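You operate a simulated robot arm through the tools that you are given. There is no shell and no other tool.

The job below is to be done with a simulated robot arm. You get a single attempt, and the scene is never put back.

TASK
Ink the fern stamp once in blue, stamp the hello sheet, then make a paler print on the white card.
Fine: put the stamp back and cap the pad.
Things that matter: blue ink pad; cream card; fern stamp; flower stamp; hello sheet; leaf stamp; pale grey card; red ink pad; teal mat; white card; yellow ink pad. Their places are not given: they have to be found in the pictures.

Only the result counts: the job must be done as asked and must still hold three seconds after the hand-in. Knocking over, shifting, dropping, spilling or breaking anything else fails it. A push-on lid holds only when it is set on centred and level and pressed home; a screw cap is set on level and turned clockwise until tight. Flat cloth is picked up by pressing the open fingertips on it (5 to 10 N) and closing them slowly along it; thin cloth reads only 2 to 8 mm in the jaws.

THE ROBOT
A 7-joint arm with a two-finger parallel gripper, fixed in place. Base frame: the origin is on the floor under the middle of its stand, x ahead of it, y to its left, z up. Readings come in mm, degrees, newtons and seconds.
With the tool pointing down near the work surface it reaches from about 500 to 940 mm from the base axis. Its first joint turns from -166.0 to 166.0 degrees. Payload 3.91 kg.
The TCP is the grasp point between the finger pads, 30 mm short of the fingertips. In the tool frame z runs along the fingers and y along their closing line. The gripper opens to 110 mm. The fingers are 20 mm wide and 10 mm thick; the gripper's body (48 by 112 mm) begins 55 mm behind the TCP.
Orientation is told as [roll, pitch, yaw] about the base's x, y, z axes, in that order, counted from this pose: with the fingers straight down and closing along the base's y, the tool's x points along the base's -x, its y along +y and its z along -z.

THE INTERFACE
- The arm moves only by the tool send_rows. Its argument "motion" is a list of rows, each a list of 7 numbers: the shift along the tool's x, y, z in mm, then the turn, a rotation vector about the tool's x, y, z in degrees, then the closure in counts, from 0 (fully open) to 255 (shut). In form: [[tx, ty, tz, rx, ry, rz, fingers], ...]. A call has 1 to 20 rows; each row shifts and turns the commanded pose from where the row before left it, along the tool's axes as they then stand. Each row takes 0.2 s and may step no farther than 50 mm and 8.6 degrees from the row before; otherwise, or with a gripper value out of range, the whole call is refused. Where a pose cannot be reached the arm comes as near as it can. A force on the tool above 40 N (or 10 N above the force at the start of the call, whichever is more), or a blocked arm, ends the call early, and 0.2 s more pass. Each finger travels about 72 mm/s and halts on what it meets, pressing with about 33 N; the grip force reading is that of the motor and also rises with nothing between the fingers. The clock runs only during rows and for 0.2 s after the last one: add rows that do not move to give the fingers time. It gives the time, the measured TCP pose, the force on the tool (base axes), the opening and the grip force at its end, in the units of the frame above (readings bear some noise), with the torque about the TCP (base axes, N m) and any sound that the robot's microphone picked up.
- Cameras (640 x 400 px; columns grow to the right, rows downward): "scene" is fixed at [399.3, -650.2, 1330.9]; the picture's right is [1.00, 0.03, 0.00], its down [0.03, -0.79, -0.61] and it looks along [-0.02, 0.61, -0.79] (base axes); focal length 243 px, centre (320, 200). "wrist" rides on the gripper at [72, 17, -103] in the tool frame; the picture's right is [-0.23, 0.97, 0.00], its down [-0.76, -0.18, -0.62] and it looks along [-0.61, -0.14, 0.78] (tool axes); focal length 222 px, centre (320, 200).
- snapshot(camera): a new picture of that camera. It takes no simulated time.
- move_column(by): slides the trunk up (or, below 0, down) by that many mm; the arm rides with it, the base frame stays. It gives what a move gives, with no picture.
- locate(camera, pixels): there is no depth. For up to 12 entries [column, row, z] of the newest picture of that camera ("zoom" is the newest enlarged one), the place [x, y] in the base frame at which the ray of that pixel passes the height z, good to about 3 mm. It takes no simulated time.
- zoom(camera, box): a new picture of the part [left, top, right, bottom] of that camera's present view, enlarged. It takes no simulated time.
- job_done(): hands the job in; it is judged then, once.

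Unless the task says otherwise, let go and move clear before handing in.

The tools are called after "Call:" by a JSON object that holds its "method" and its "body". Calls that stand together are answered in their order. send_rows: Moves the arm, as the interface text tells. Its arguments: {"type":"object","properties":{"motion":{"type":"array","items":{"type":"array","items":{"type":"number"}}}},"required":["motion"]} The other tools are called the same way: move_column (by) moves the trunk up or down; snapshot (camera) takes a picture; locate (camera, pixels) gives the place at which the rays of pixels pass given heights; zoom (camera, box) takes an enlarged picture of a part of a camera's view; job_done () hands the job in.

At the start:

```text
clock: 0.0
eef_pos: [283.8, -277.8, 1061.9]
orientation: [0.0, 0.0, 0.0]
contact_force: [0.2, -0.8, 0.0]
torque: [0.0, 0.03, -0.01]
width: 109.8
finger_force: 0.0
trunk travel left (down, up): [-625.0, 57.0]
```

scene: 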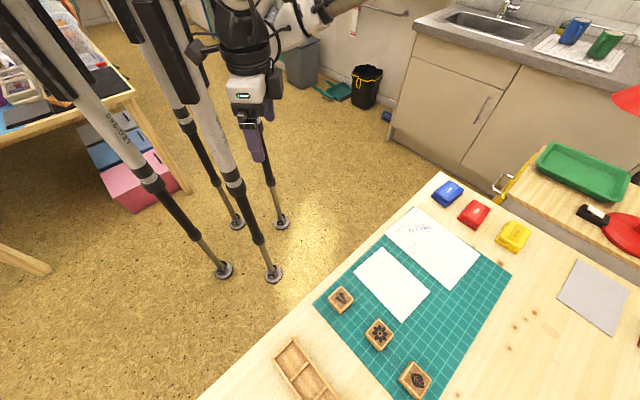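
wrist: 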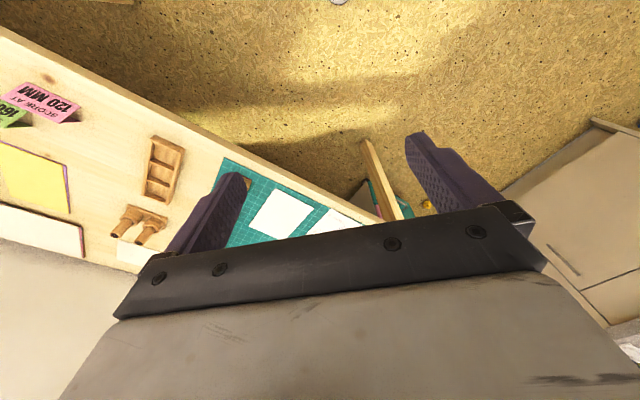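

The scene picture shows the table at lower right with blue, red and yellow pads near (448,193), (473,214), (513,236), sheets on the teal mat and stamps near (341,300), (378,335), (415,380). I'll zoom in on these for details.

Call:
{"method": "zoom", "body": {"camera": "scene", "box": [300, 170, 540, 320]}}

Call:
{"method": "zoom", "body": {"camera": "scene", "box": [240, 270, 448, 400]}}

Call:
{"method": "zoom", "body": {"camera": "wrist", "box": [0, 60, 380, 290]}}

Call:
{"method": "zoom", "body": {"camera": "scene", "box": [400, 220, 640, 370]}}

```text
2.67 times, centred on (420, 245) of scene
```

zoom: 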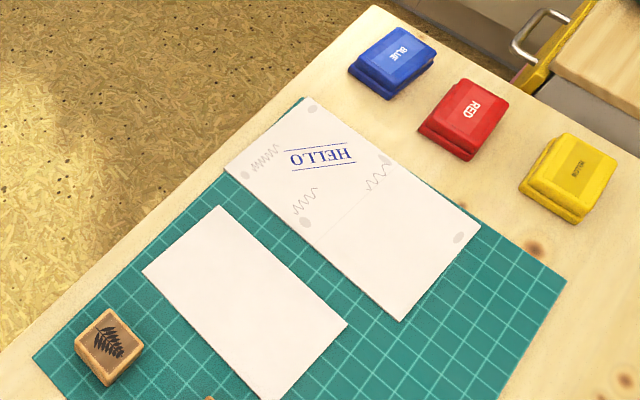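

```text
3.08 times, centred on (344, 335) of scene
```

zoom: 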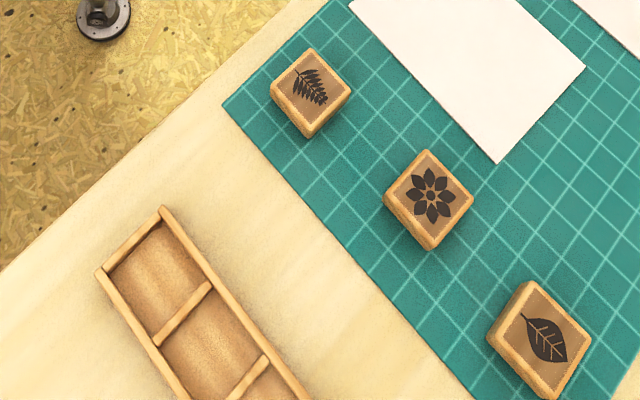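

```text
1.68 times, centred on (190, 175) of wrist
```

zoom: 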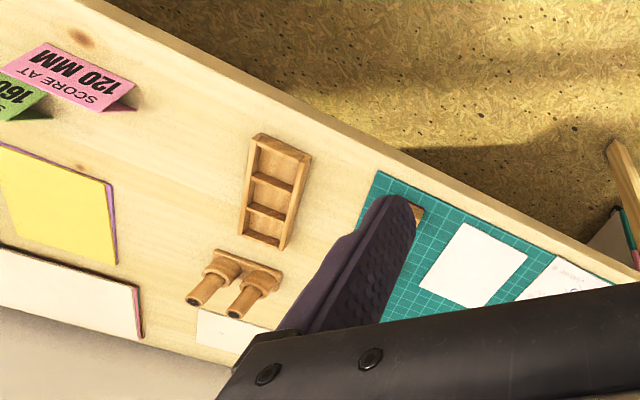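

```text
2.67 times, centred on (520, 295) of scene
```

zoom: 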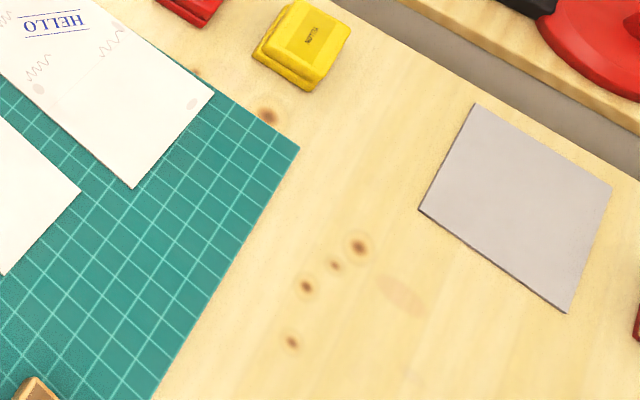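

The stamps at scene (341,300), (378,335), (415,380) are fern, flower and leaf; the fern block is the one nearest the blue pad side. I'll triangulate the table height using the mat corner at scene (312,303) and wrist (224,162).

Call:
{"method": "locate", "body": {"camera": "scene", "pixels": [[312, 303.5, 300], [312, 303.5, 400], [312, 303.5, 500], [312, 303.5, 600], [312, 303.5, 700], [312, 303.5, 800]]}}

Call:
{"method": "locate", "body": {"camera": "wrist", "pixels": [[224, 162, 300], [224, 162, 400], [224, 162, 500], [224, 162, 600], [224, 162, 700], [224, 162, 800]]}}

```text
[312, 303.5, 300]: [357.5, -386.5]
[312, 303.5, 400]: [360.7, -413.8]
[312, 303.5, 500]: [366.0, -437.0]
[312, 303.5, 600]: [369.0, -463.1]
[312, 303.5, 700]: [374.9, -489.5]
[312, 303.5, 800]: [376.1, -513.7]
```

```text
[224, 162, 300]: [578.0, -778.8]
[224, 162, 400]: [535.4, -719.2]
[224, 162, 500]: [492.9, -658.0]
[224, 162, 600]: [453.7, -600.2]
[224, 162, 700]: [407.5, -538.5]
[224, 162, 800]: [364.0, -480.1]
```

The two rays meet at about z = 762 mm, so the table top is near 760. I'll locate the main objects at this height from the scene camera.

Call:
{"method": "locate", "body": {"camera": "scene", "pixels": [[448, 195, 770], [473, 215, 770], [513, 237, 770], [341, 300, 780], [378, 335, 780], [415, 380, 780], [300, 375, 765], [392, 284, 762], [433, 247, 762], [595, 296, 762], [441, 172, 760], [200, 400, 760]]}}

Call:
{"method": "locate", "body": {"camera": "wrist", "pixels": [[280, 215, 762], [163, 170, 765], [140, 225, 780], [138, 257, 762], [40, 180, 765], [40, 230, 765]]}}

```text
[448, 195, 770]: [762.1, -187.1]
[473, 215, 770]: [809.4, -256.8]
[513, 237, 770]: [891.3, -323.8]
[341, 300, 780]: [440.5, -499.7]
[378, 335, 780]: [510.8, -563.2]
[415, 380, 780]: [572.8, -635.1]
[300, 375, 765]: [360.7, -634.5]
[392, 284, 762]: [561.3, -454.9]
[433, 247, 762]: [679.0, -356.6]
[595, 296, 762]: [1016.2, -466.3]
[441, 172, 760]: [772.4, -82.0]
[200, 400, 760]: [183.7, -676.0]
```

```text
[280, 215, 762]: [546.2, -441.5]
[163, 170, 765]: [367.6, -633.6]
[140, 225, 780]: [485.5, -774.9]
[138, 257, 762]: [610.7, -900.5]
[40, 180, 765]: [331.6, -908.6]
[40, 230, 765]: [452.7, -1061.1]
```

The table edge runs diagonally (about 45° in base axes), with stamps near (440,-500), (511,-563), (573,-635) and the blue pad near (762,-187). I'll turn the tool to yaw -45° where it is to get a better wrist view of the stamps.

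Call:
{"method": "send_rows", "body": {"motion": [[0, 0, 0, 0, 0, 7.5, 0], [0, 0, 0, 0, 0, 7.5, 0], [0, 0, 0, 0, 0, 7.5, 0], [0, 0, 0, 0, 0, 7.5, 0], [0, 0, 0, 0, 0, 7.5, 0], [0, 0, 0, 0, 0, 7.5, 0], [0, 0, 0, 0, 0, 0, 0], [0, 0, 0, 0, 0, 0, 0]]}}

Call:
{"method": "snapshot", "body": {"camera": "wrist"}}

```text
clock: 1.8
eef_pos: [283.7, -279.1, 1061.2]
orientation: [0.0, 0.0, -45.0]
contact_force: [-0.3, -0.2, 0.2]
torque: [0.0, -0.01, 0.01]
width: 110.0
finger_force: 0.0
trunk travel left (down, up): [-625.0, 57.0]
```

```text
taken
```

wrist: 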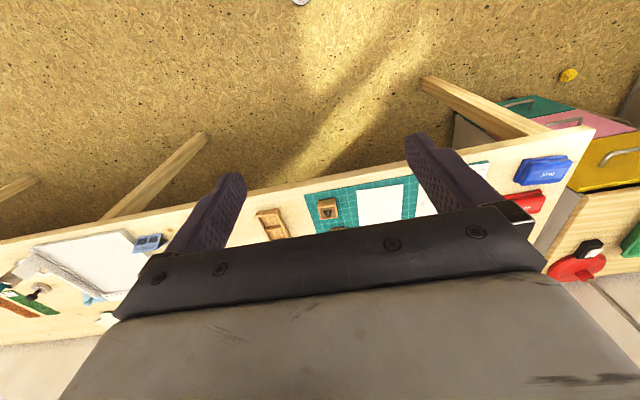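

The wrist picture shows the mat and fern block at (327,208), half hidden behind the gripper; moving outward along tool -x will bring them under the fingers. I'll move 220 mm outward at the same height.

Call:
{"method": "send_rows", "body": {"motion": [[-45, 0, 0, 0, 0, 0, 0], [-45, 0, 0, 0, 0, 0, 0], [-45, 0, 0, 0, 0, 0, 0], [-45, 0, 0, 0, 0, 0, 0], [-40, 0, 0, 0, 0, 0, 0], [0, 0, 0, 0, 0, 0, 0], [0, 0, 0, 0, 0, 0, 0]]}}

Call:
{"method": "snapshot", "body": {"camera": "wrist"}}

```text
clock: 3.4
eef_pos: [438.6, -433.9, 1062.9]
orientation: [0.0, 0.0, -45.0]
contact_force: [-0.7, -0.6, 0.4]
torque: [0.01, -0.01, 0.03]
width: 109.9
finger_force: 0.0
trunk travel left (down, up): [-625.0, 57.0]
```

```text
taken
```

wrist: 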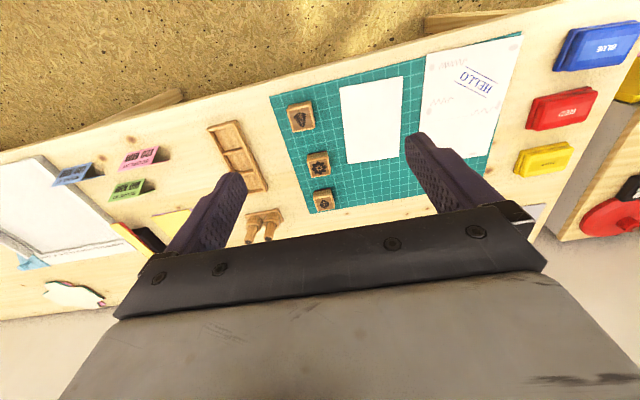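

Now the tray, the three stamps, white card, hello sheet and three pads are all visible; I'll zoom into each part.

Call:
{"method": "zoom", "body": {"camera": "wrist", "box": [260, 60, 420, 220]}}

Call:
{"method": "zoom", "body": {"camera": "wrist", "box": [400, 10, 640, 190]}}

Call:
{"method": "zoom", "body": {"camera": "wrist", "box": [40, 110, 300, 260]}}

```text
2.50 times, centred on (340, 140) of wrist
```

zoom: 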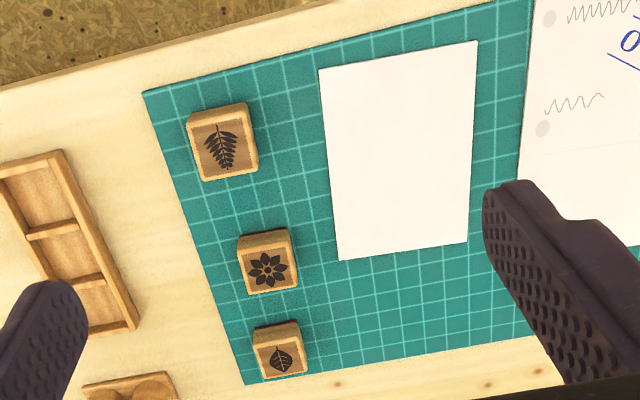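

```text
2.22 times, centred on (520, 100) of wrist
```

zoom: 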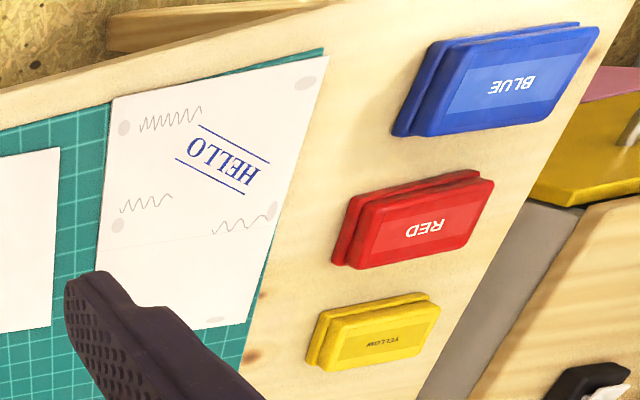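

```text
2.46 times, centred on (170, 185) of wrist
```

zoom: 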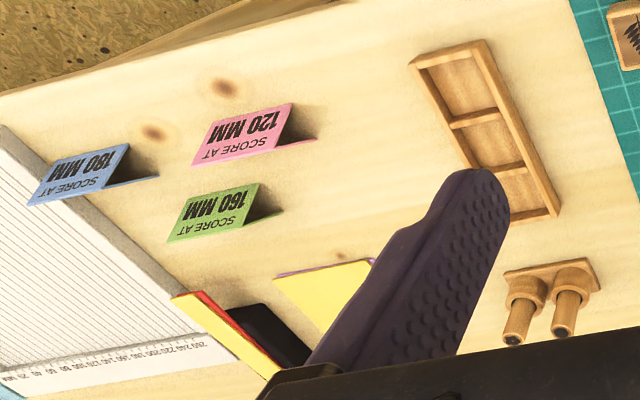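

The stamps' tops show fern at zoom (222,147), flower, leaf; the card on the mat is white-looking, but I have to compare it with the other cards (cream, grey). I'll move further outward to see the far side of the table.

Call:
{"method": "send_rows", "body": {"motion": [[-45, -7, 0, 0, 0, 0, 0], [-45, -7, 0, 0, 0, 0, 0], [-45, -7, 0, 0, 0, 0, 0], [-45, -7, 0, 0, 0, 0, 0], [-23, -3, 0, 0, 0, 0, 0], [0, 0, 0, 0, 0, 0, 0], [0, 0, 0, 0, 0, 0, 0]]}}

Call:
{"method": "snapshot", "body": {"camera": "wrist"}}

Call:
{"method": "snapshot", "body": {"camera": "scene"}}

```text
clock: 5.0
eef_pos: [560.3, -600.4, 1062.6]
orientation: [0.0, 0.1, -44.9]
contact_force: [-0.7, 0.3, -0.3]
torque: [0.0, 0.02, -0.01]
width: 109.9
finger_force: 0.1
trunk travel left (down, up): [-625.0, 57.0]
```

```text
taken
```

wrist: 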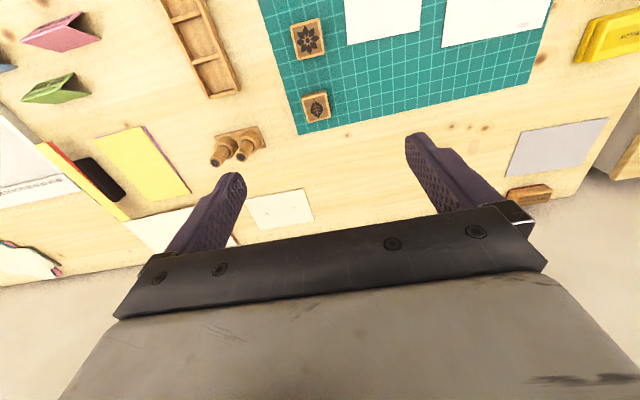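

```text
taken
```

scene: 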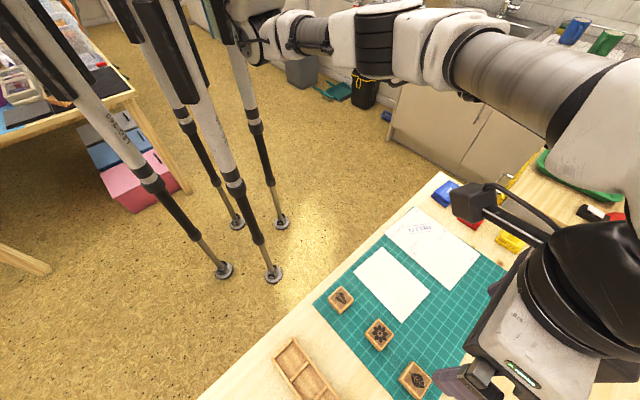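

Call:
{"method": "zoom", "body": {"camera": "wrist", "box": [200, 0, 440, 230]}}

Call:
{"method": "zoom", "body": {"camera": "wrist", "box": [440, 0, 640, 210]}}

Call:
{"method": "zoom", "body": {"camera": "wrist", "box": [100, 100, 340, 250]}}

```text
1.74 times, centred on (320, 115) of wrist
```

zoom: 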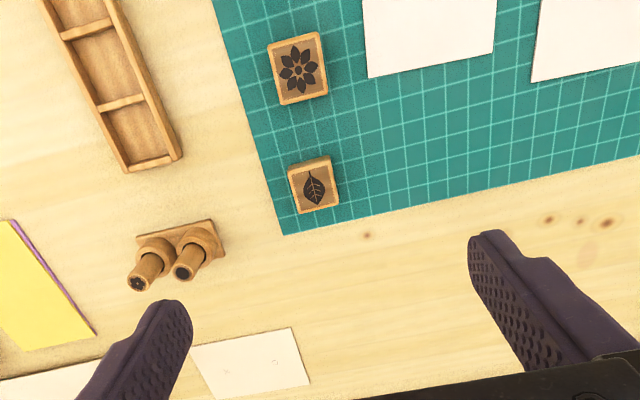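

```text
1.90 times, centred on (540, 105) of wrist
```

zoom: 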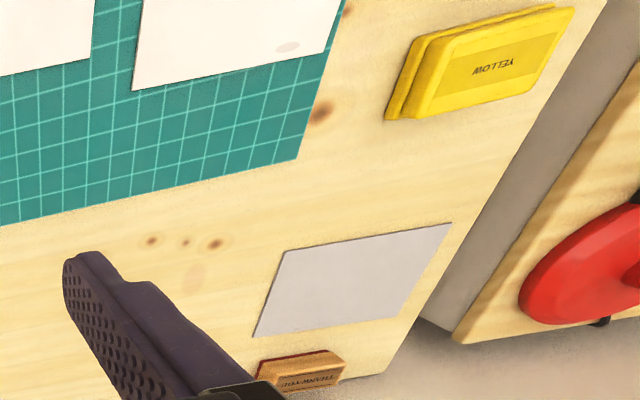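

```text
2.67 times, centred on (220, 175) of wrist
```

zoom: 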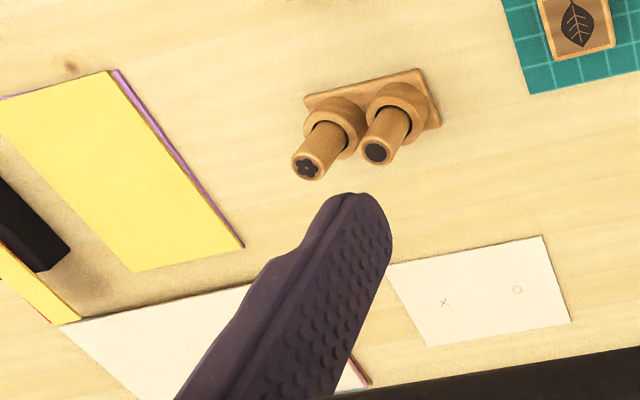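

The far card at zoom (480,290) bears an x and an o and looks creamier, and the grey card is at wrist (556,147). I'll compare the tints of the mat card and this far card at high zoom.

Call:
{"method": "zoom", "body": {"camera": "wrist", "box": [240, 180, 330, 240]}}

Call:
{"method": "zoom", "body": {"camera": "wrist", "box": [340, 0, 500, 60]}}

Call:
{"method": "zoom", "body": {"camera": "scene", "box": [340, 190, 500, 330]}}

```text
6.67 times, centred on (285, 210) of wrist
```

zoom: 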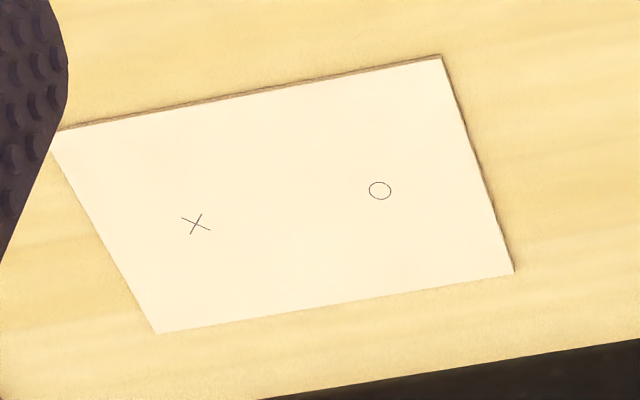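

```text
4.00 times, centred on (420, 30) of wrist
```

zoom: 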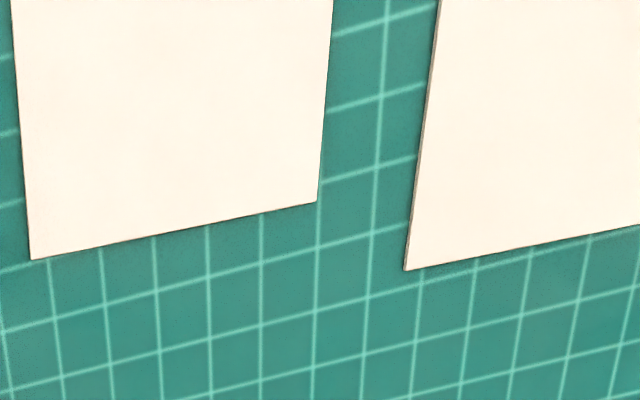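

```text
2.86 times, centred on (420, 260) of scene
```

zoom: 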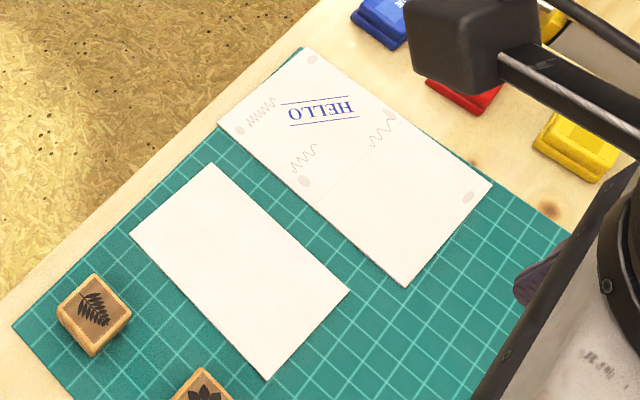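

The x/o card is visibly creamier than the card on the mat, so the mat card at scene (392,284) is the white card. I'll move above the fern stamp for a close look to measure it.

Call:
{"method": "send_rows", "body": {"motion": [[40, -3, 0, 0, 0, 0, 0], [40, -3, 0, 0, 0, 0, 0], [40, -3, 20, 0, 0, 0, 0], [39, -2, 30, 0, 0, 0, 0], [0, 0, 30, 0, 0, 0, 0], [0, 0, 30, 0, 0, 0, 0], [0, 0, 0, 0, 0, 0, 0], [0, 0, 0, 0, 0, 0, 0]]}}

Call:
{"method": "snapshot", "body": {"camera": "wrist"}}

Call:
{"method": "snapshot", "body": {"camera": "scene"}}

```text
clock: 6.8
eef_pos: [440.2, -495.9, 951.4]
orientation: [0.0, -0.1, -45.0]
contact_force: [0.5, -0.7, -0.4]
torque: [0.0, 0.03, 0.02]
width: 109.9
finger_force: 0.1
trunk travel left (down, up): [-625.0, 57.0]
```

```text
taken
```

wrist: 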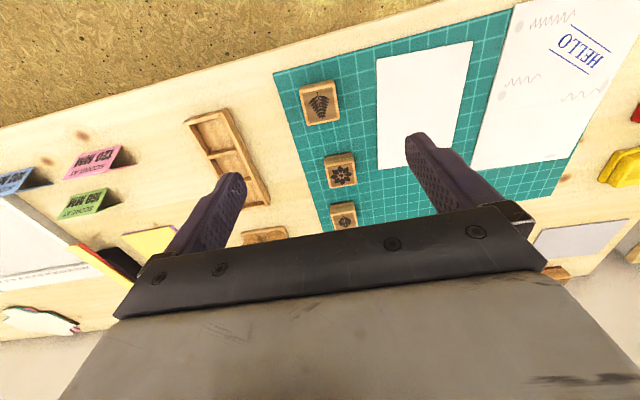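

```text
taken
```

scene: 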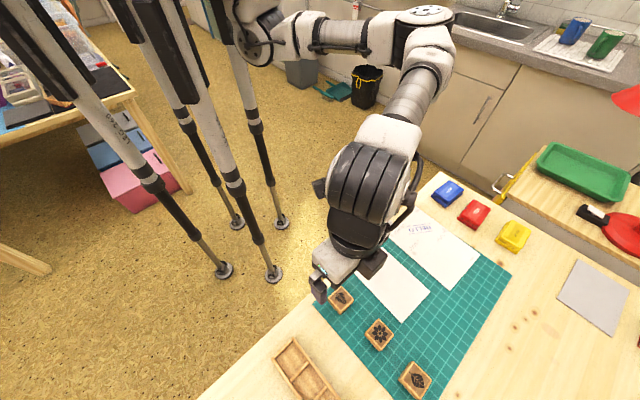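

The fern block sits at wrist (321,103), right under the tool. I'll zoom to measure it.

Call:
{"method": "zoom", "body": {"camera": "wrist", "box": [270, 60, 390, 160]}}

Call:
{"method": "zoom", "body": {"camera": "scene", "box": [310, 260, 440, 400]}}

```text
4.00 times, centred on (330, 110) of wrist
```

zoom: 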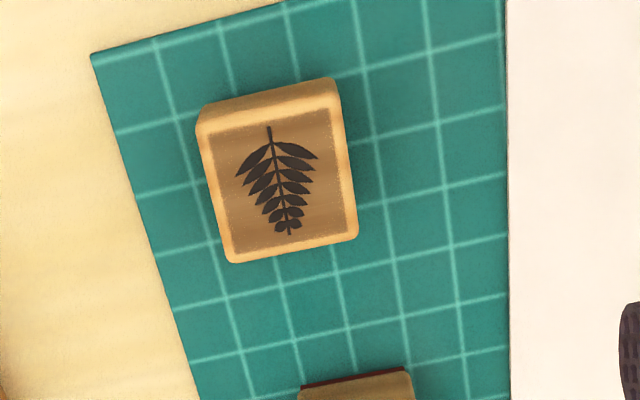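

```text
2.86 times, centred on (375, 330) of scene
```

zoom: 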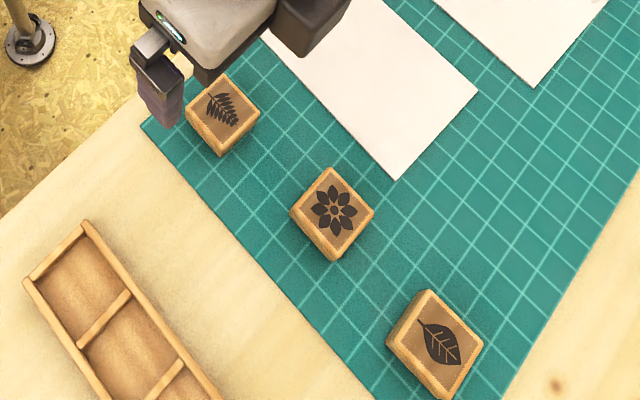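

I'll locate the fern top-face centre and corners at several heights from both cameras to triangulate.

Call:
{"method": "locate", "body": {"camera": "wrist", "pixels": [[320.4, 105, 770], [320.4, 105, 780], [320.4, 105, 790], [320.4, 105, 800], [300.5, 90.5, 790], [335, 84.3, 790], [339.3, 119.5, 790], [307, 125.8, 790], [300.8, 86, 762], [333.3, 79.5, 762], [273.5, 73.5, 762]]}}

Call:
{"method": "locate", "body": {"camera": "scene", "pixels": [[341.4, 297.8, 770], [341.4, 297.8, 780], [341.4, 297.8, 790], [341.4, 297.8, 800], [343.9, 285.6, 790], [353.7, 298.5, 790], [340.4, 310, 790], [328.1, 296.4, 790], [312.5, 302.5, 762]]}}

```text
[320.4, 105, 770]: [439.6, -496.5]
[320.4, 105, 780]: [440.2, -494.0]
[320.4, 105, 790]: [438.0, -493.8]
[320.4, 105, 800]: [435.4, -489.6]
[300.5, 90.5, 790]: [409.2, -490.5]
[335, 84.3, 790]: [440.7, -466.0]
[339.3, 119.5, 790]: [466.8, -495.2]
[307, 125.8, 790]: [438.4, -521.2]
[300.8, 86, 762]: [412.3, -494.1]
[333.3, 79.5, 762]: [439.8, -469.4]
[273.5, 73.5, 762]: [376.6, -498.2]
```

```text
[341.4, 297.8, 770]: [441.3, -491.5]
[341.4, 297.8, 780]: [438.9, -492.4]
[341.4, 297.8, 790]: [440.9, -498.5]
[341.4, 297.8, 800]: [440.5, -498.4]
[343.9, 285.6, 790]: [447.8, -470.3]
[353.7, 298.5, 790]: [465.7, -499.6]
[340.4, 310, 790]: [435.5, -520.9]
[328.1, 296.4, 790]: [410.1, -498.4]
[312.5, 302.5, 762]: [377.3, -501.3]
```

The fern block is about 40 mm square, centred near (439,-494.5), top near z 787, with sides at about az 42°/-48°. Next I'll look closely at the blue pad near (762,-187).

Call:
{"method": "send_rows", "body": {"motion": [[-1, 40, 0, 0, 0, 0, 0], [-1, 45, 0, 0, 0, 0, 0], [-1, 45, 0, 0, 0, 0, 0], [-1, 45, 0, 0, 0, 0, 0], [-1, 45, 0, 0, 0, 0, 0], [-1, 45, 0, 0, 0, 0, 0], [-1, 45, 0, 0, 0, 0, 0], [-1, 45, 0, 0, 0, 0, 0], [-1, 45, 0, 0, 0, 0, 0], [0, 46, 0, 0, 0, 0, 0], [0, 0, 0, 0, 0, 0, 0], [0, 0, 0, 0, 0, 0, 0]]}}

Call:
{"method": "snapshot", "body": {"camera": "wrist"}}

Call:
{"method": "snapshot", "body": {"camera": "scene"}}

```text
clock: 9.4
eef_pos: [759.9, -184.7, 951.9]
orientation: [0.0, 0.0, -44.9]
contact_force: [0.2, 0.7, -0.2]
torque: [0.01, -0.03, 0.0]
width: 110.1
finger_force: 0.0
trunk travel left (down, up): [-625.0, 57.0]
```

```text
taken
```

wrist: 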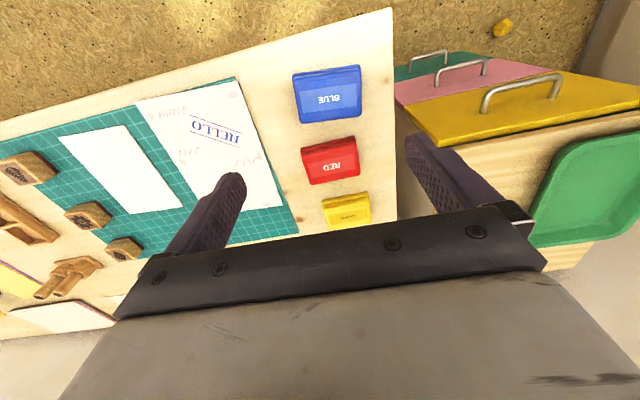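

```text
taken
```

scene: 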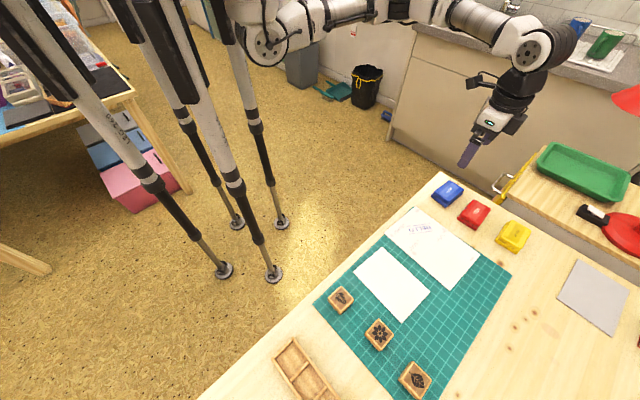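

The blue pad is at wrist (327,93), its long side along the tool's y. I'll zoom on it in both cameras.

Call:
{"method": "zoom", "body": {"camera": "wrist", "box": [280, 50, 380, 130]}}

Call:
{"method": "zoom", "body": {"camera": "scene", "box": [420, 165, 540, 265]}}

```text
5.00 times, centred on (330, 90) of wrist
```

zoom: 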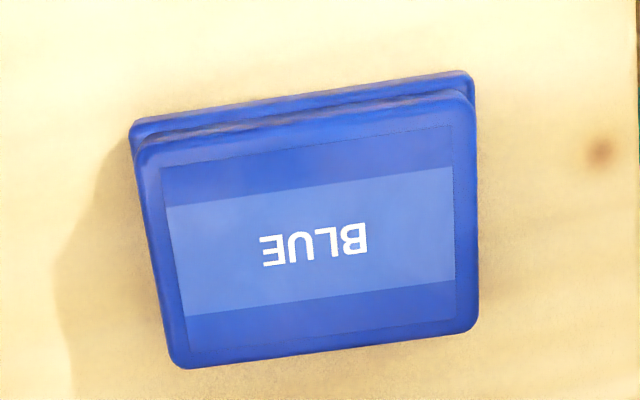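

```text
4.00 times, centred on (480, 215) of scene
```

zoom: 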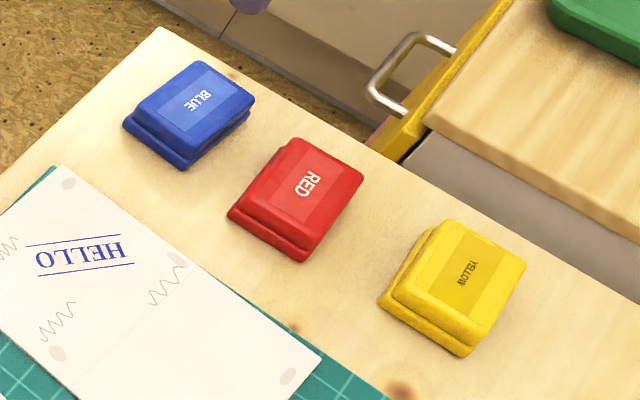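

I'll locate the blue lid's top corners and base edge from both cameras.

Call:
{"method": "locate", "body": {"camera": "wrist", "pixels": [[293.4, 80.4, 785], [360, 68.4, 785], [361.6, 116, 785], [301, 123.6, 785], [292, 75, 765], [360, 64.4, 765], [293.4, 80.4, 800], [360, 68.4, 800], [361.6, 116, 800], [301, 123.6, 800]]}}

Call:
{"method": "locate", "body": {"camera": "scene", "pixels": [[449.3, 180, 785], [463.8, 189.5, 785], [446.8, 202, 785], [434.5, 192, 785], [449.3, 180, 800], [463.8, 189.5, 800], [446.8, 202, 800], [434.5, 192, 800], [430.8, 196.3, 765], [446.3, 207.5, 765], [462.5, 195, 765]]}}

```text
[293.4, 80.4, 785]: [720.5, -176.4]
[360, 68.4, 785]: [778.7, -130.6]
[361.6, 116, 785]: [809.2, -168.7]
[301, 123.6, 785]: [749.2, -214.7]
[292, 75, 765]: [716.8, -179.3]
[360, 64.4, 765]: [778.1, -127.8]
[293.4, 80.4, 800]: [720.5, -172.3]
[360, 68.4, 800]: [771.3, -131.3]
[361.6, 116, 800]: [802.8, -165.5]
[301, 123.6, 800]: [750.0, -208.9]
```

```text
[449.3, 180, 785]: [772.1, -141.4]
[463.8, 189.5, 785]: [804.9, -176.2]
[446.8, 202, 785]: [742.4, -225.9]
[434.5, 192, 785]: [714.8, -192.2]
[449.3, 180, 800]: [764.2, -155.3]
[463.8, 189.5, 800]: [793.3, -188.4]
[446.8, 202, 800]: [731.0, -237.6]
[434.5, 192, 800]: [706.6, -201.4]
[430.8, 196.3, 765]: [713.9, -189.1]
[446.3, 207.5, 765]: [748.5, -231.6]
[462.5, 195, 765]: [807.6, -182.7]
```

The two cameras agree on the lid at about (766,-175) with its top near z 773, so the table is likely nearer 748 than 760. I'll locate the hello sheet, mat and table edges to map free space before probing the table.

Call:
{"method": "locate", "body": {"camera": "wrist", "pixels": [[136, 98, 750], [240, 82, 750], [285, 203, 750], [392, 10, 750], [396, 180, 750], [200, 65, 750], [60, 137, 750], [127, 126, 750], [183, 205, 750], [238, 77, 750], [297, 233, 750]]}}

Call:
{"method": "locate", "body": {"camera": "scene", "pixels": [[414, 206, 750], [480, 255, 750], [450, 291, 750], [386, 233, 750], [511, 271, 750], [382, 246, 750], [430, 291, 750], [403, 322, 750], [355, 272, 750], [313, 303, 750], [540, 300, 750], [441, 172, 750]]}}

```text
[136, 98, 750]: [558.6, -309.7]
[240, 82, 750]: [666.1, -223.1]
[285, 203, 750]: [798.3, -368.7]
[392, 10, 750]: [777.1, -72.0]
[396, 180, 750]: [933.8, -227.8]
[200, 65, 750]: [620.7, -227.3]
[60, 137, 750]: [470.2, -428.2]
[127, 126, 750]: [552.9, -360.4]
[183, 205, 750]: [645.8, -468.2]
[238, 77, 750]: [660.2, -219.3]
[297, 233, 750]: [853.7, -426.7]
```

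```text
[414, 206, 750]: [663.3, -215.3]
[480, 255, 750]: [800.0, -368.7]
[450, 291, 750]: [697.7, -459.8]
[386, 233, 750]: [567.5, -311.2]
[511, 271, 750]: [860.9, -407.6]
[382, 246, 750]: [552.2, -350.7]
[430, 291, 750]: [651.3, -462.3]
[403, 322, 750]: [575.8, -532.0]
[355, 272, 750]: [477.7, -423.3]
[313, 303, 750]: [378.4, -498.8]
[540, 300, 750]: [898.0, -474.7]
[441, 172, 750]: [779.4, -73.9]
```

At z = 750 both cameras agree on the sheet corner (799,-369) and table corner (778,-73), so the table is near 750. I'll probe it with closed fingertips on the bare wood at about (714,-223) to get the exact height.

Call:
{"method": "send_rows", "body": {"motion": [[6, -30, 0, 0, 0, 0, 255], [0, -29, 0, 0, 0, 0, 255], [0, 0, 30, 0, 0, 0, 255], [0, 0, 40, 0, 0, 0, 255], [0, 0, 40, 0, 0, 0, 255], [0, 0, 30, 0, 0, 0, 255], [0, 0, 10, 0, 0, 0, 255], [0, 0, 0, 0, 0, 0, 255], [0, 0, 0, 0, 0, 0, 255]]}}

Call:
{"method": "snapshot", "body": {"camera": "wrist"}}

Call:
{"method": "snapshot", "body": {"camera": "scene"}}

```text
clock: 11.4
eef_pos: [716.1, -224.4, 802.0]
orientation: [0.0, 0.0, -45.0]
contact_force: [0.1, 0.2, -1.0]
torque: [-0.02, 0.03, 0.01]
width: 0.0
finger_force: 33.3
trunk travel left (down, up): [-625.0, 57.0]
```

```text
taken
```

wrist: 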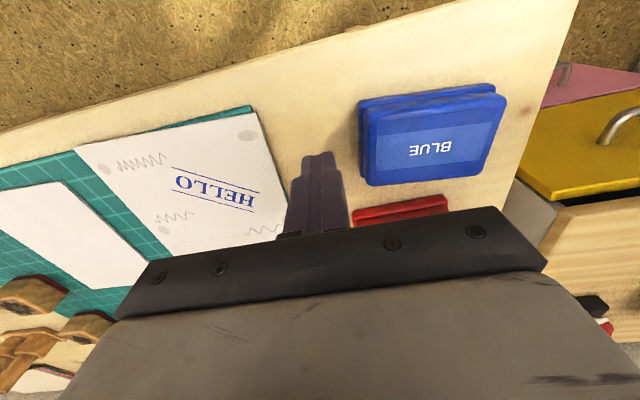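

```text
taken
```

scene: 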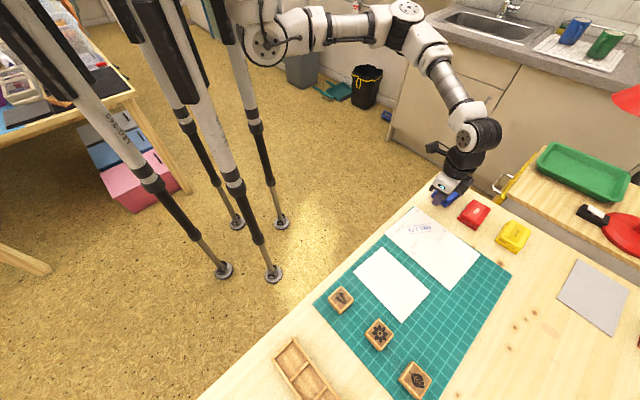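

The closed fingertips are over bare wood between the sheet and the blue pad (pixel (318,160)). I'll descend gently until contact and also zoom on the pad.

Call:
{"method": "zoom", "body": {"camera": "wrist", "box": [340, 60, 530, 200]}}

Call:
{"method": "send_rows", "body": {"motion": [[0, 0, 5, 0, 0, 0, 255], [0, 0, 5, 0, 0, 0, 255], [0, 0, 2, 0, 0, 0, 255], [0, 0, 2, 0, 0, 0, 255], [0, 0, 2, 0, 0, 0, 255], [0, 0, 1.5, 0, 0, 0, 255], [0, 0, 1, 0, 0, 0, 255], [0, 0, 1, 0, 0, 0, 255], [0, 0, 1, 0, 0, 0, 255], [0, 0, 1, 0, 0, 0, 255], [0, 0, 1, 0, 0, 0, 255], [0, 0, 1, 0, 0, 0, 255]]}}

```text
2.86 times, centred on (435, 130) of wrist
```

zoom: 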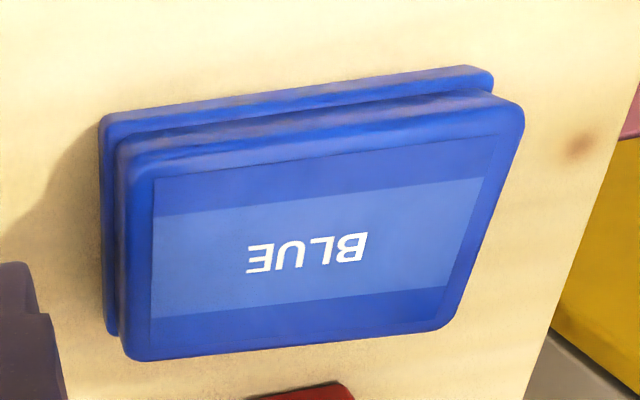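

```text
clock: 14.0
eef_pos: [715.5, -222.9, 779.7]
orientation: [0.1, -0.1, -45.0]
contact_force: [-1.6, 2.6, 8.7]
torque: [0.12, 0.09, -0.06]
width: 0.0
finger_force: 32.9
trunk travel left (down, up): [-625.0, 57.0]
```

Contact of 8.7 N came at TCP z 779.7, so the table top is at z ≈ 750. Next I'll touch the blue lid's top centre the same way to get its height.

Call:
{"method": "send_rows", "body": {"motion": [[0, 0, -20, 0, 0, 0, 255], [0, 0, -25, 0, 0, 0, 255], [-2, 35, 0, 0, 0, 0, 255], [0, 35, 0, 0, 0, 0, 255], [0, 0, 8, 0, 0, 0, 255], [0, 0, 0, 0, 0, 0, 255]]}}

Call:
{"method": "snapshot", "body": {"camera": "wrist"}}

```text
clock: 15.4
eef_pos: [766.7, -175.1, 815.7]
orientation: [0.0, 0.0, -45.0]
contact_force: [-0.2, -0.3, -0.1]
torque: [0.0, 0.02, 0.0]
width: 0.0
finger_force: 33.0
trunk travel left (down, up): [-625.0, 57.0]
```

```text
taken
```

wrist: 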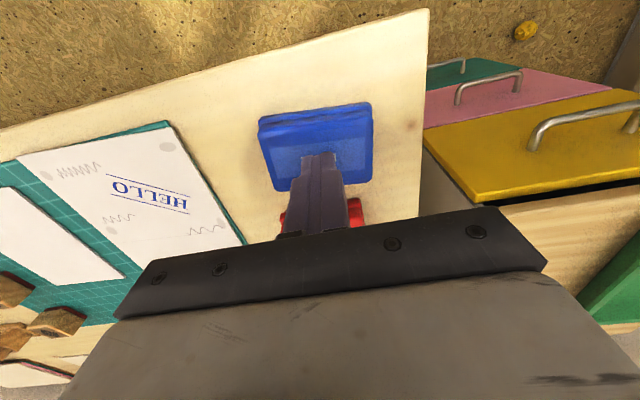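

Call:
{"method": "send_rows", "body": {"motion": [[0, 0, 3, 0, 0, 0, 255], [0, 0, 3, 0, 0, 0, 255], [0, 0, 1.5, 0, 0, 0, 255], [0, 0, 1.5, 0, 0, 0, 255], [0, 0, 1, 0, 0, 0, 255], [0, 0, 1, 0, 0, 0, 255], [0, 0, 1, 0, 0, 0, 255], [0, 0, 1, 0, 0, 0, 255], [0, 0, 0, 0, 0, 0, 255]]}}

Call:
{"method": "zoom", "body": {"camera": "wrist", "box": [230, 80, 410, 220]}}

```text
clock: 17.4
eef_pos: [767.0, -173.8, 806.1]
orientation: [0.3, -0.4, -45.0]
contact_force: [3.1, 2.9, 32.7]
torque: [0.12, -0.02, -0.01]
width: 0.1
finger_force: 33.6
trunk travel left (down, up): [-625.0, 57.0]
```

```text
2.86 times, centred on (320, 150) of wrist
```

zoom: 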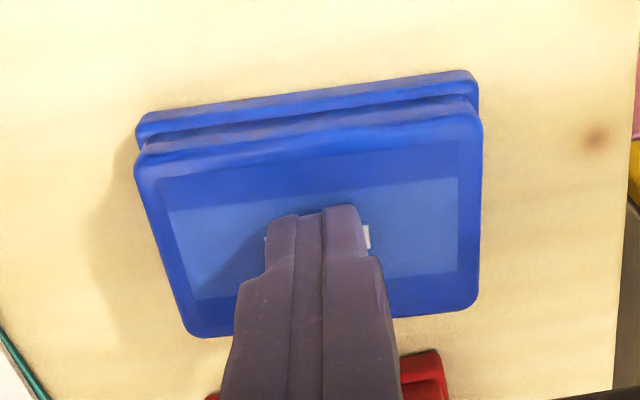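

The lid top is at about z 776 (TCP 806.1 with 32.7 N), so the closed pad is about 26 mm tall. I'll back off and take an enlarged look at the seam between lid and base.

Call:
{"method": "send_rows", "body": {"motion": [[0, 0, -10, 0, 0, 0, 255], [0, 0, -30, 0, 0, 0, 0], [0, 0, 0, 0, 0, 0, 0], [0, 0, 0, 0, 0, 0, 0], [0, 0, 0, 0, 0, 0, 0]]}}

Call:
{"method": "zoom", "body": {"camera": "wrist", "box": [250, 70, 390, 170]}}

Call:
{"method": "snapshot", "body": {"camera": "wrist"}}

```text
clock: 18.6
eef_pos: [767.7, -175.5, 842.2]
orientation: [-0.1, 0.0, -45.0]
contact_force: [-0.2, -0.6, 0.0]
torque: [0.01, -0.01, 0.0]
width: 110.1
finger_force: 0.0
trunk travel left (down, up): [-625.0, 57.0]
```

```text
4.00 times, centred on (320, 120) of wrist
```

zoom: 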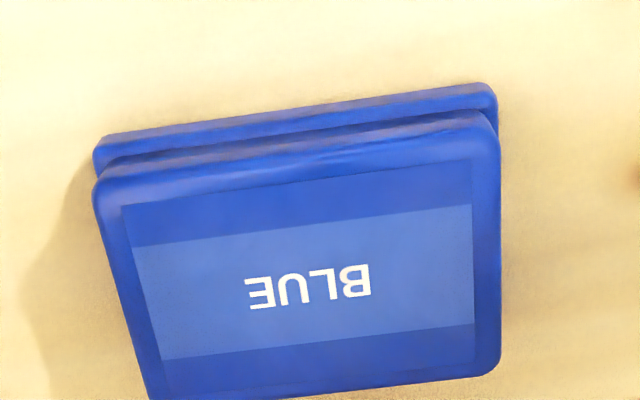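

```text
taken
```

wrist: 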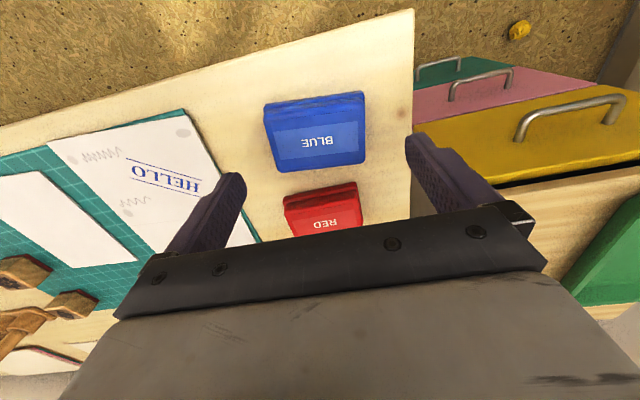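

Fingers are open and straddle the pad lengthwise. I'll magnify the seam further to judge its height.

Call:
{"method": "zoom", "body": {"camera": "wrist", "box": [255, 85, 305, 125]}}

Call:
{"method": "zoom", "body": {"camera": "wrist", "box": [330, 80, 380, 120]}}

```text
10.00 times, centred on (280, 105) of wrist
```

zoom: 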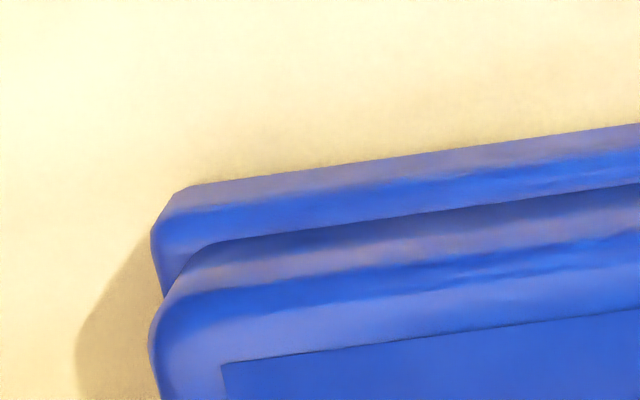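

```text
10.00 times, centred on (355, 100) of wrist
```

zoom: 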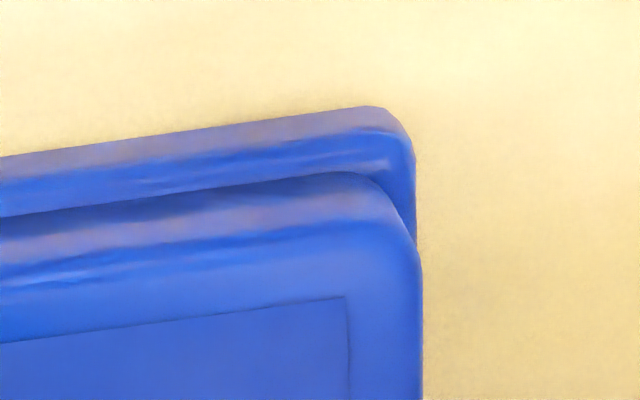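

The enlarged seam shows the base has a narrow ledge wider than the lid, with the lid resting around z 757-758 and rising to 776. I'll locate the label corners on the lid top (z 776) to fix its centre and angle.

Call:
{"method": "locate", "body": {"camera": "wrist", "pixels": [[273, 132, 776], [358.3, 121.5, 776], [358.8, 150.8, 776], [280, 160, 776], [270.5, 121.3, 776], [357.5, 109.5, 776], [264, 120, 772], [365.2, 107.5, 772], [365, 160, 772], [277, 169, 772], [273.5, 103.4, 750], [358, 90.8, 750]]}}

```text
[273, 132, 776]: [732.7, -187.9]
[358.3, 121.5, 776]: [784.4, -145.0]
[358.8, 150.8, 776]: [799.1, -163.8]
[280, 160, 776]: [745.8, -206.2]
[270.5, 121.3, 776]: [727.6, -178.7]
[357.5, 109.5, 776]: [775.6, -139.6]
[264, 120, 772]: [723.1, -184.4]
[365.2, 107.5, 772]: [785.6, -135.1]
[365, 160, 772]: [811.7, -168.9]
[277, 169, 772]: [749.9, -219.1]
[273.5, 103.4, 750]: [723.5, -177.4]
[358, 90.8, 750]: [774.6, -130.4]
```

Angles average about 39°, so tool yaw should be -51°, with lid centre near (766.5,-176). I'll turn 6°, lower to put fingertips at about z 763, and part-close to about 86 mm to check centring.

Call:
{"method": "send_rows", "body": {"motion": [[0, 0, 0, 0, 0, 6, 0], [0, 0, 20, 0, 0, 0, 0], [0, 0, 20, 0, 0, 0, 30], [0, 0, 9, 0, 0, 0, 50], [0, 0, 0, 0, 0, 0, 55], [0, 0, 0, 0, 0, 0, 55], [0, 0, 0, 0, 0, 0, 55]]}}

Call:
{"method": "snapshot", "body": {"camera": "wrist"}}

Call:
{"method": "zoom", "body": {"camera": "scene", "box": [410, 150, 510, 230]}}

```text
clock: 20.2
eef_pos: [766.3, -174.7, 792.8]
orientation: [0.0, 0.0, -51.0]
contact_force: [0.5, 0.1, -1.2]
torque: [-0.01, 0.02, 0.03]
width: 86.4
finger_force: 0.0
trunk travel left (down, up): [-625.0, 57.0]
```

```text
taken
```

wrist: 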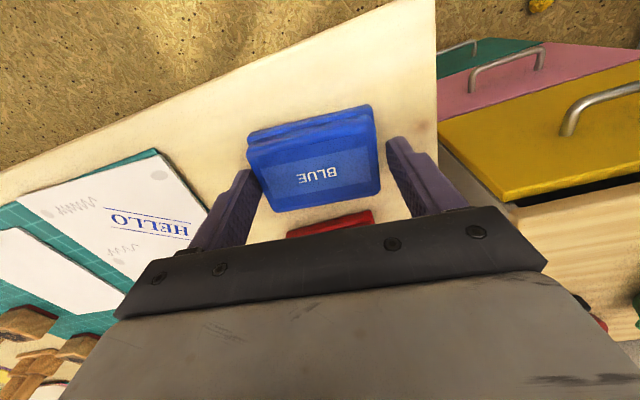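

```text
5.00 times, centred on (460, 190) of scene
```

zoom: 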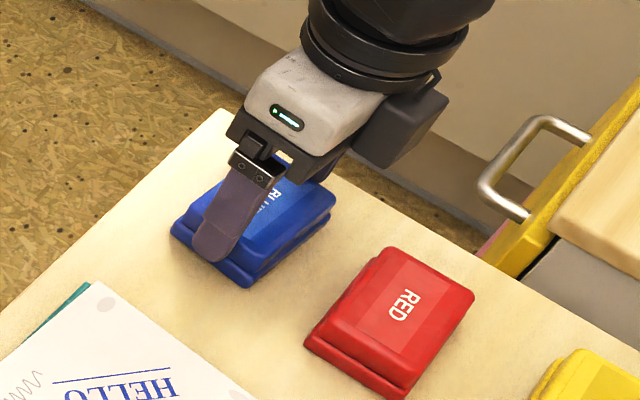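

Fingers straddle the lid; the left gap at (258,180) looks smaller than the right one at (385,150). I'll zoom to compare before closing.

Call:
{"method": "zoom", "body": {"camera": "wrist", "box": [230, 90, 410, 220]}}

```text
3.08 times, centred on (320, 155) of wrist
```

zoom: 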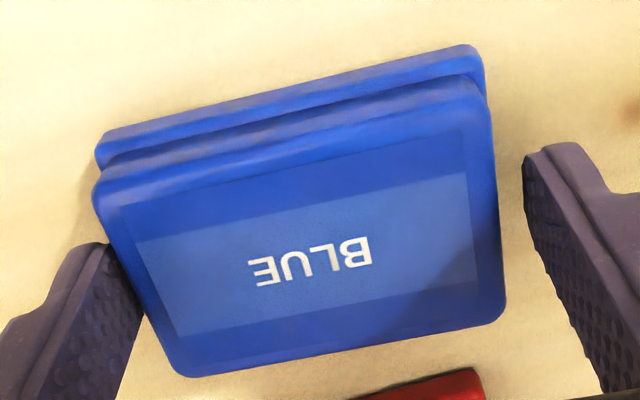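

The left finger nearly touches the lid while the right one has about 6 mm of gap, so I'll shift about 2.7 mm towards tool -y and re-check.

Call:
{"method": "send_rows", "body": {"motion": [[0, -2.7, 0, 0, 0, 0, 55], [0, 0, 0, 0, 0, 0, 60], [0, 0, 0, 0, 0, 0, 60]]}}

Call:
{"method": "zoom", "body": {"camera": "wrist", "box": [230, 90, 410, 220]}}

```text
clock: 21.0
eef_pos: [763.8, -176.7, 792.9]
orientation: [-0.1, -0.1, -51.0]
contact_force: [0.2, 0.0, 0.0]
torque: [-0.06, 0.02, -0.01]
width: 84.3
finger_force: 0.2
trunk travel left (down, up): [-625.0, 57.0]
```

```text
3.08 times, centred on (320, 155) of wrist
```

zoom: 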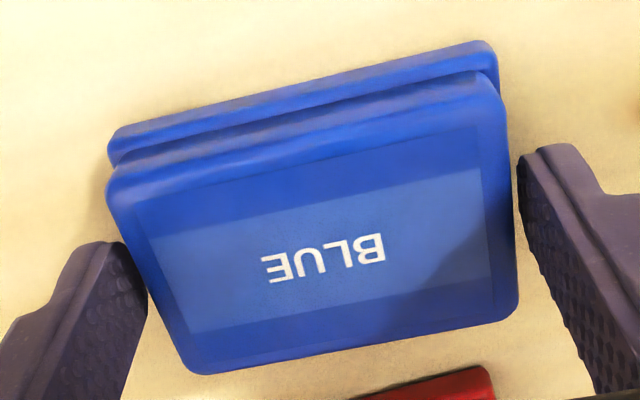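

Now the gaps look even. I'll close slowly onto the lid.

Call:
{"method": "send_rows", "body": {"motion": [[0, 0, 0, 0, 0, 0, 64], [0, 0, 0, 0, 0, 0, 68], [0, 0, 0, 0, 0, 0, 72], [0, 0, 0, 0, 0, 0, 76], [0, 0, 0, 0, 0, 0, 80], [0, 0, 0, 0, 0, 0, 85], [0, 0, 0, 0, 0, 0, 95], [0, 0, 0, 0, 0, 0, 95]]}}

Call:
{"method": "zoom", "body": {"camera": "wrist", "box": [230, 90, 410, 220]}}

```text
clock: 22.8
eef_pos: [764.1, -176.1, 794.6]
orientation: [0.0, 0.1, -51.0]
contact_force: [0.4, 0.5, 0.3]
torque: [0.01, 0.0, -0.02]
width: 76.7
finger_force: 32.7
trunk travel left (down, up): [-625.0, 57.0]
heard: snap
```

```text
3.08 times, centred on (320, 155) of wrist
```

zoom: 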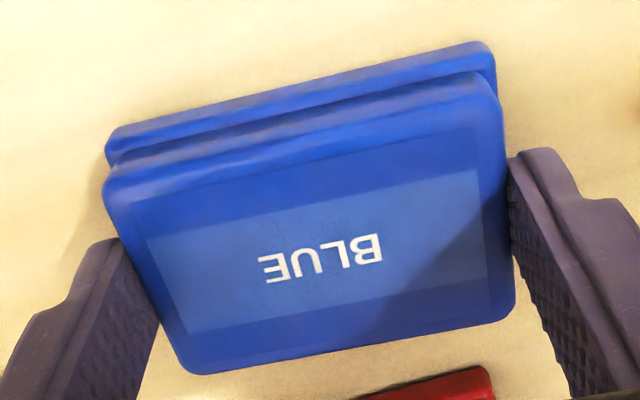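

The fingers hold the lid at 76.7 mm, and a snap was heard, probably the lid unlatching. I'll lift slowly straight up and look.

Call:
{"method": "send_rows", "body": {"motion": [[0, 0, 0, 0, 0, 0, 110], [0, 0, -2, 0, 0, 0, 110], [0, 0, -3, 0, 0, 0, 110], [0, 0, -5, 0, 0, 0, 110], [0, 0, -10, 0, 0, 0, 110], [0, 0, -20, 0, 0, 0, 110], [0, 0, 0, 0, 0, 0, 110]]}}

Call:
{"method": "snapshot", "body": {"camera": "wrist"}}

Call:
{"method": "zoom", "body": {"camera": "scene", "box": [410, 150, 510, 230]}}

```text
clock: 24.4
eef_pos: [763.4, -176.4, 832.4]
orientation: [0.0, 0.0, -50.9]
contact_force: [-0.2, 0.2, -0.2]
torque: [-0.01, 0.0, -0.01]
width: 76.8
finger_force: 33.4
trunk travel left (down, up): [-625.0, 57.0]
```

```text
taken
```

wrist: 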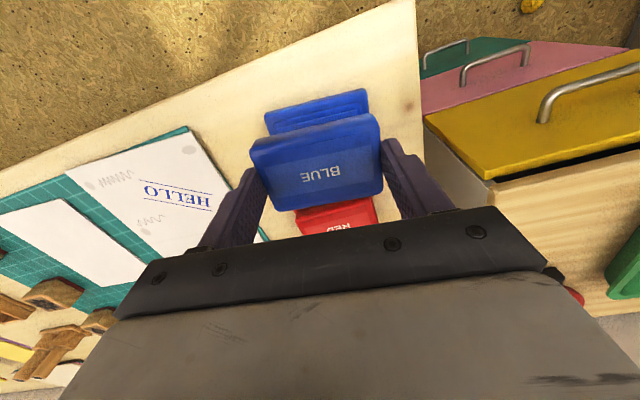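

```text
5.00 times, centred on (460, 190) of scene
```

zoom: 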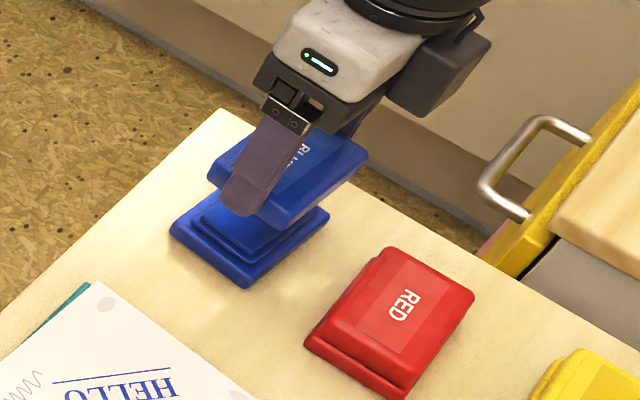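

The lid is off; the base with the raised ink pad stays in place at scene zoom (250,235). I'll carry the lid to the empty part of the mat near (651,-545), which is clear of card, sheet and stamps.

Call:
{"method": "send_rows", "body": {"motion": [[0, 0, -20, 0, 0, 0, 110], [-24, -35.5, 0, 0, 0, 0, 110], [-24, -35.5, 0, 0, 0, 0, 110], [-24, -35.5, 0, 0, 0, 0, 110], [-24, -35.5, 0, 0, 0, 0, 110], [-24, -35.5, 0, 0, 0, 0, 110], [-24, -35.5, 0, 0, 0, 0, 110], [-24, -35.5, 0, 0, 0, 0, 110], [-24, -35.5, 0, 0, 0, 0, 110], [-24, -35.3, 0, 0, 0, 0, 110], [0, 0, 0, 0, 0, 0, 110], [0, 0, 0, 0, 0, 0, 110]]}}

Call:
{"method": "snapshot", "body": {"camera": "wrist"}}

Call:
{"method": "snapshot", "body": {"camera": "scene"}}

```text
clock: 27.0
eef_pos: [651.2, -548.0, 854.4]
orientation: [0.1, 0.0, -51.0]
contact_force: [0.6, -0.1, -0.4]
torque: [0.02, -0.02, -0.01]
width: 77.1
finger_force: 33.0
trunk travel left (down, up): [-625.0, 57.0]
```

```text
taken
```

wrist: 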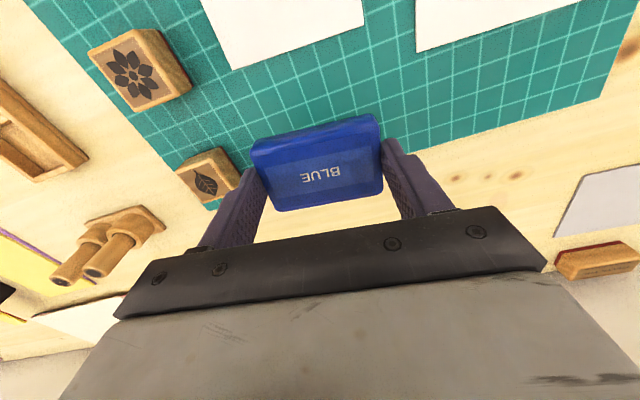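

```text
taken
```

scene: 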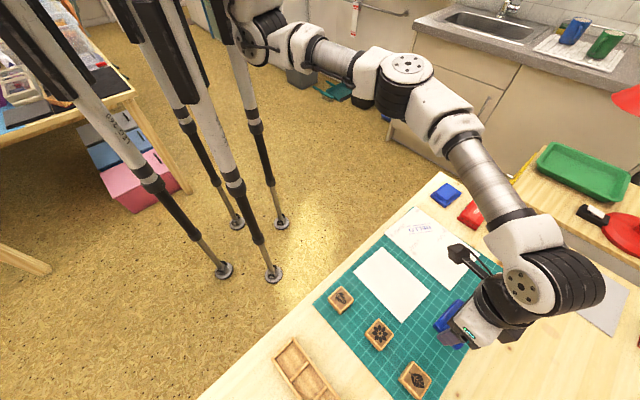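

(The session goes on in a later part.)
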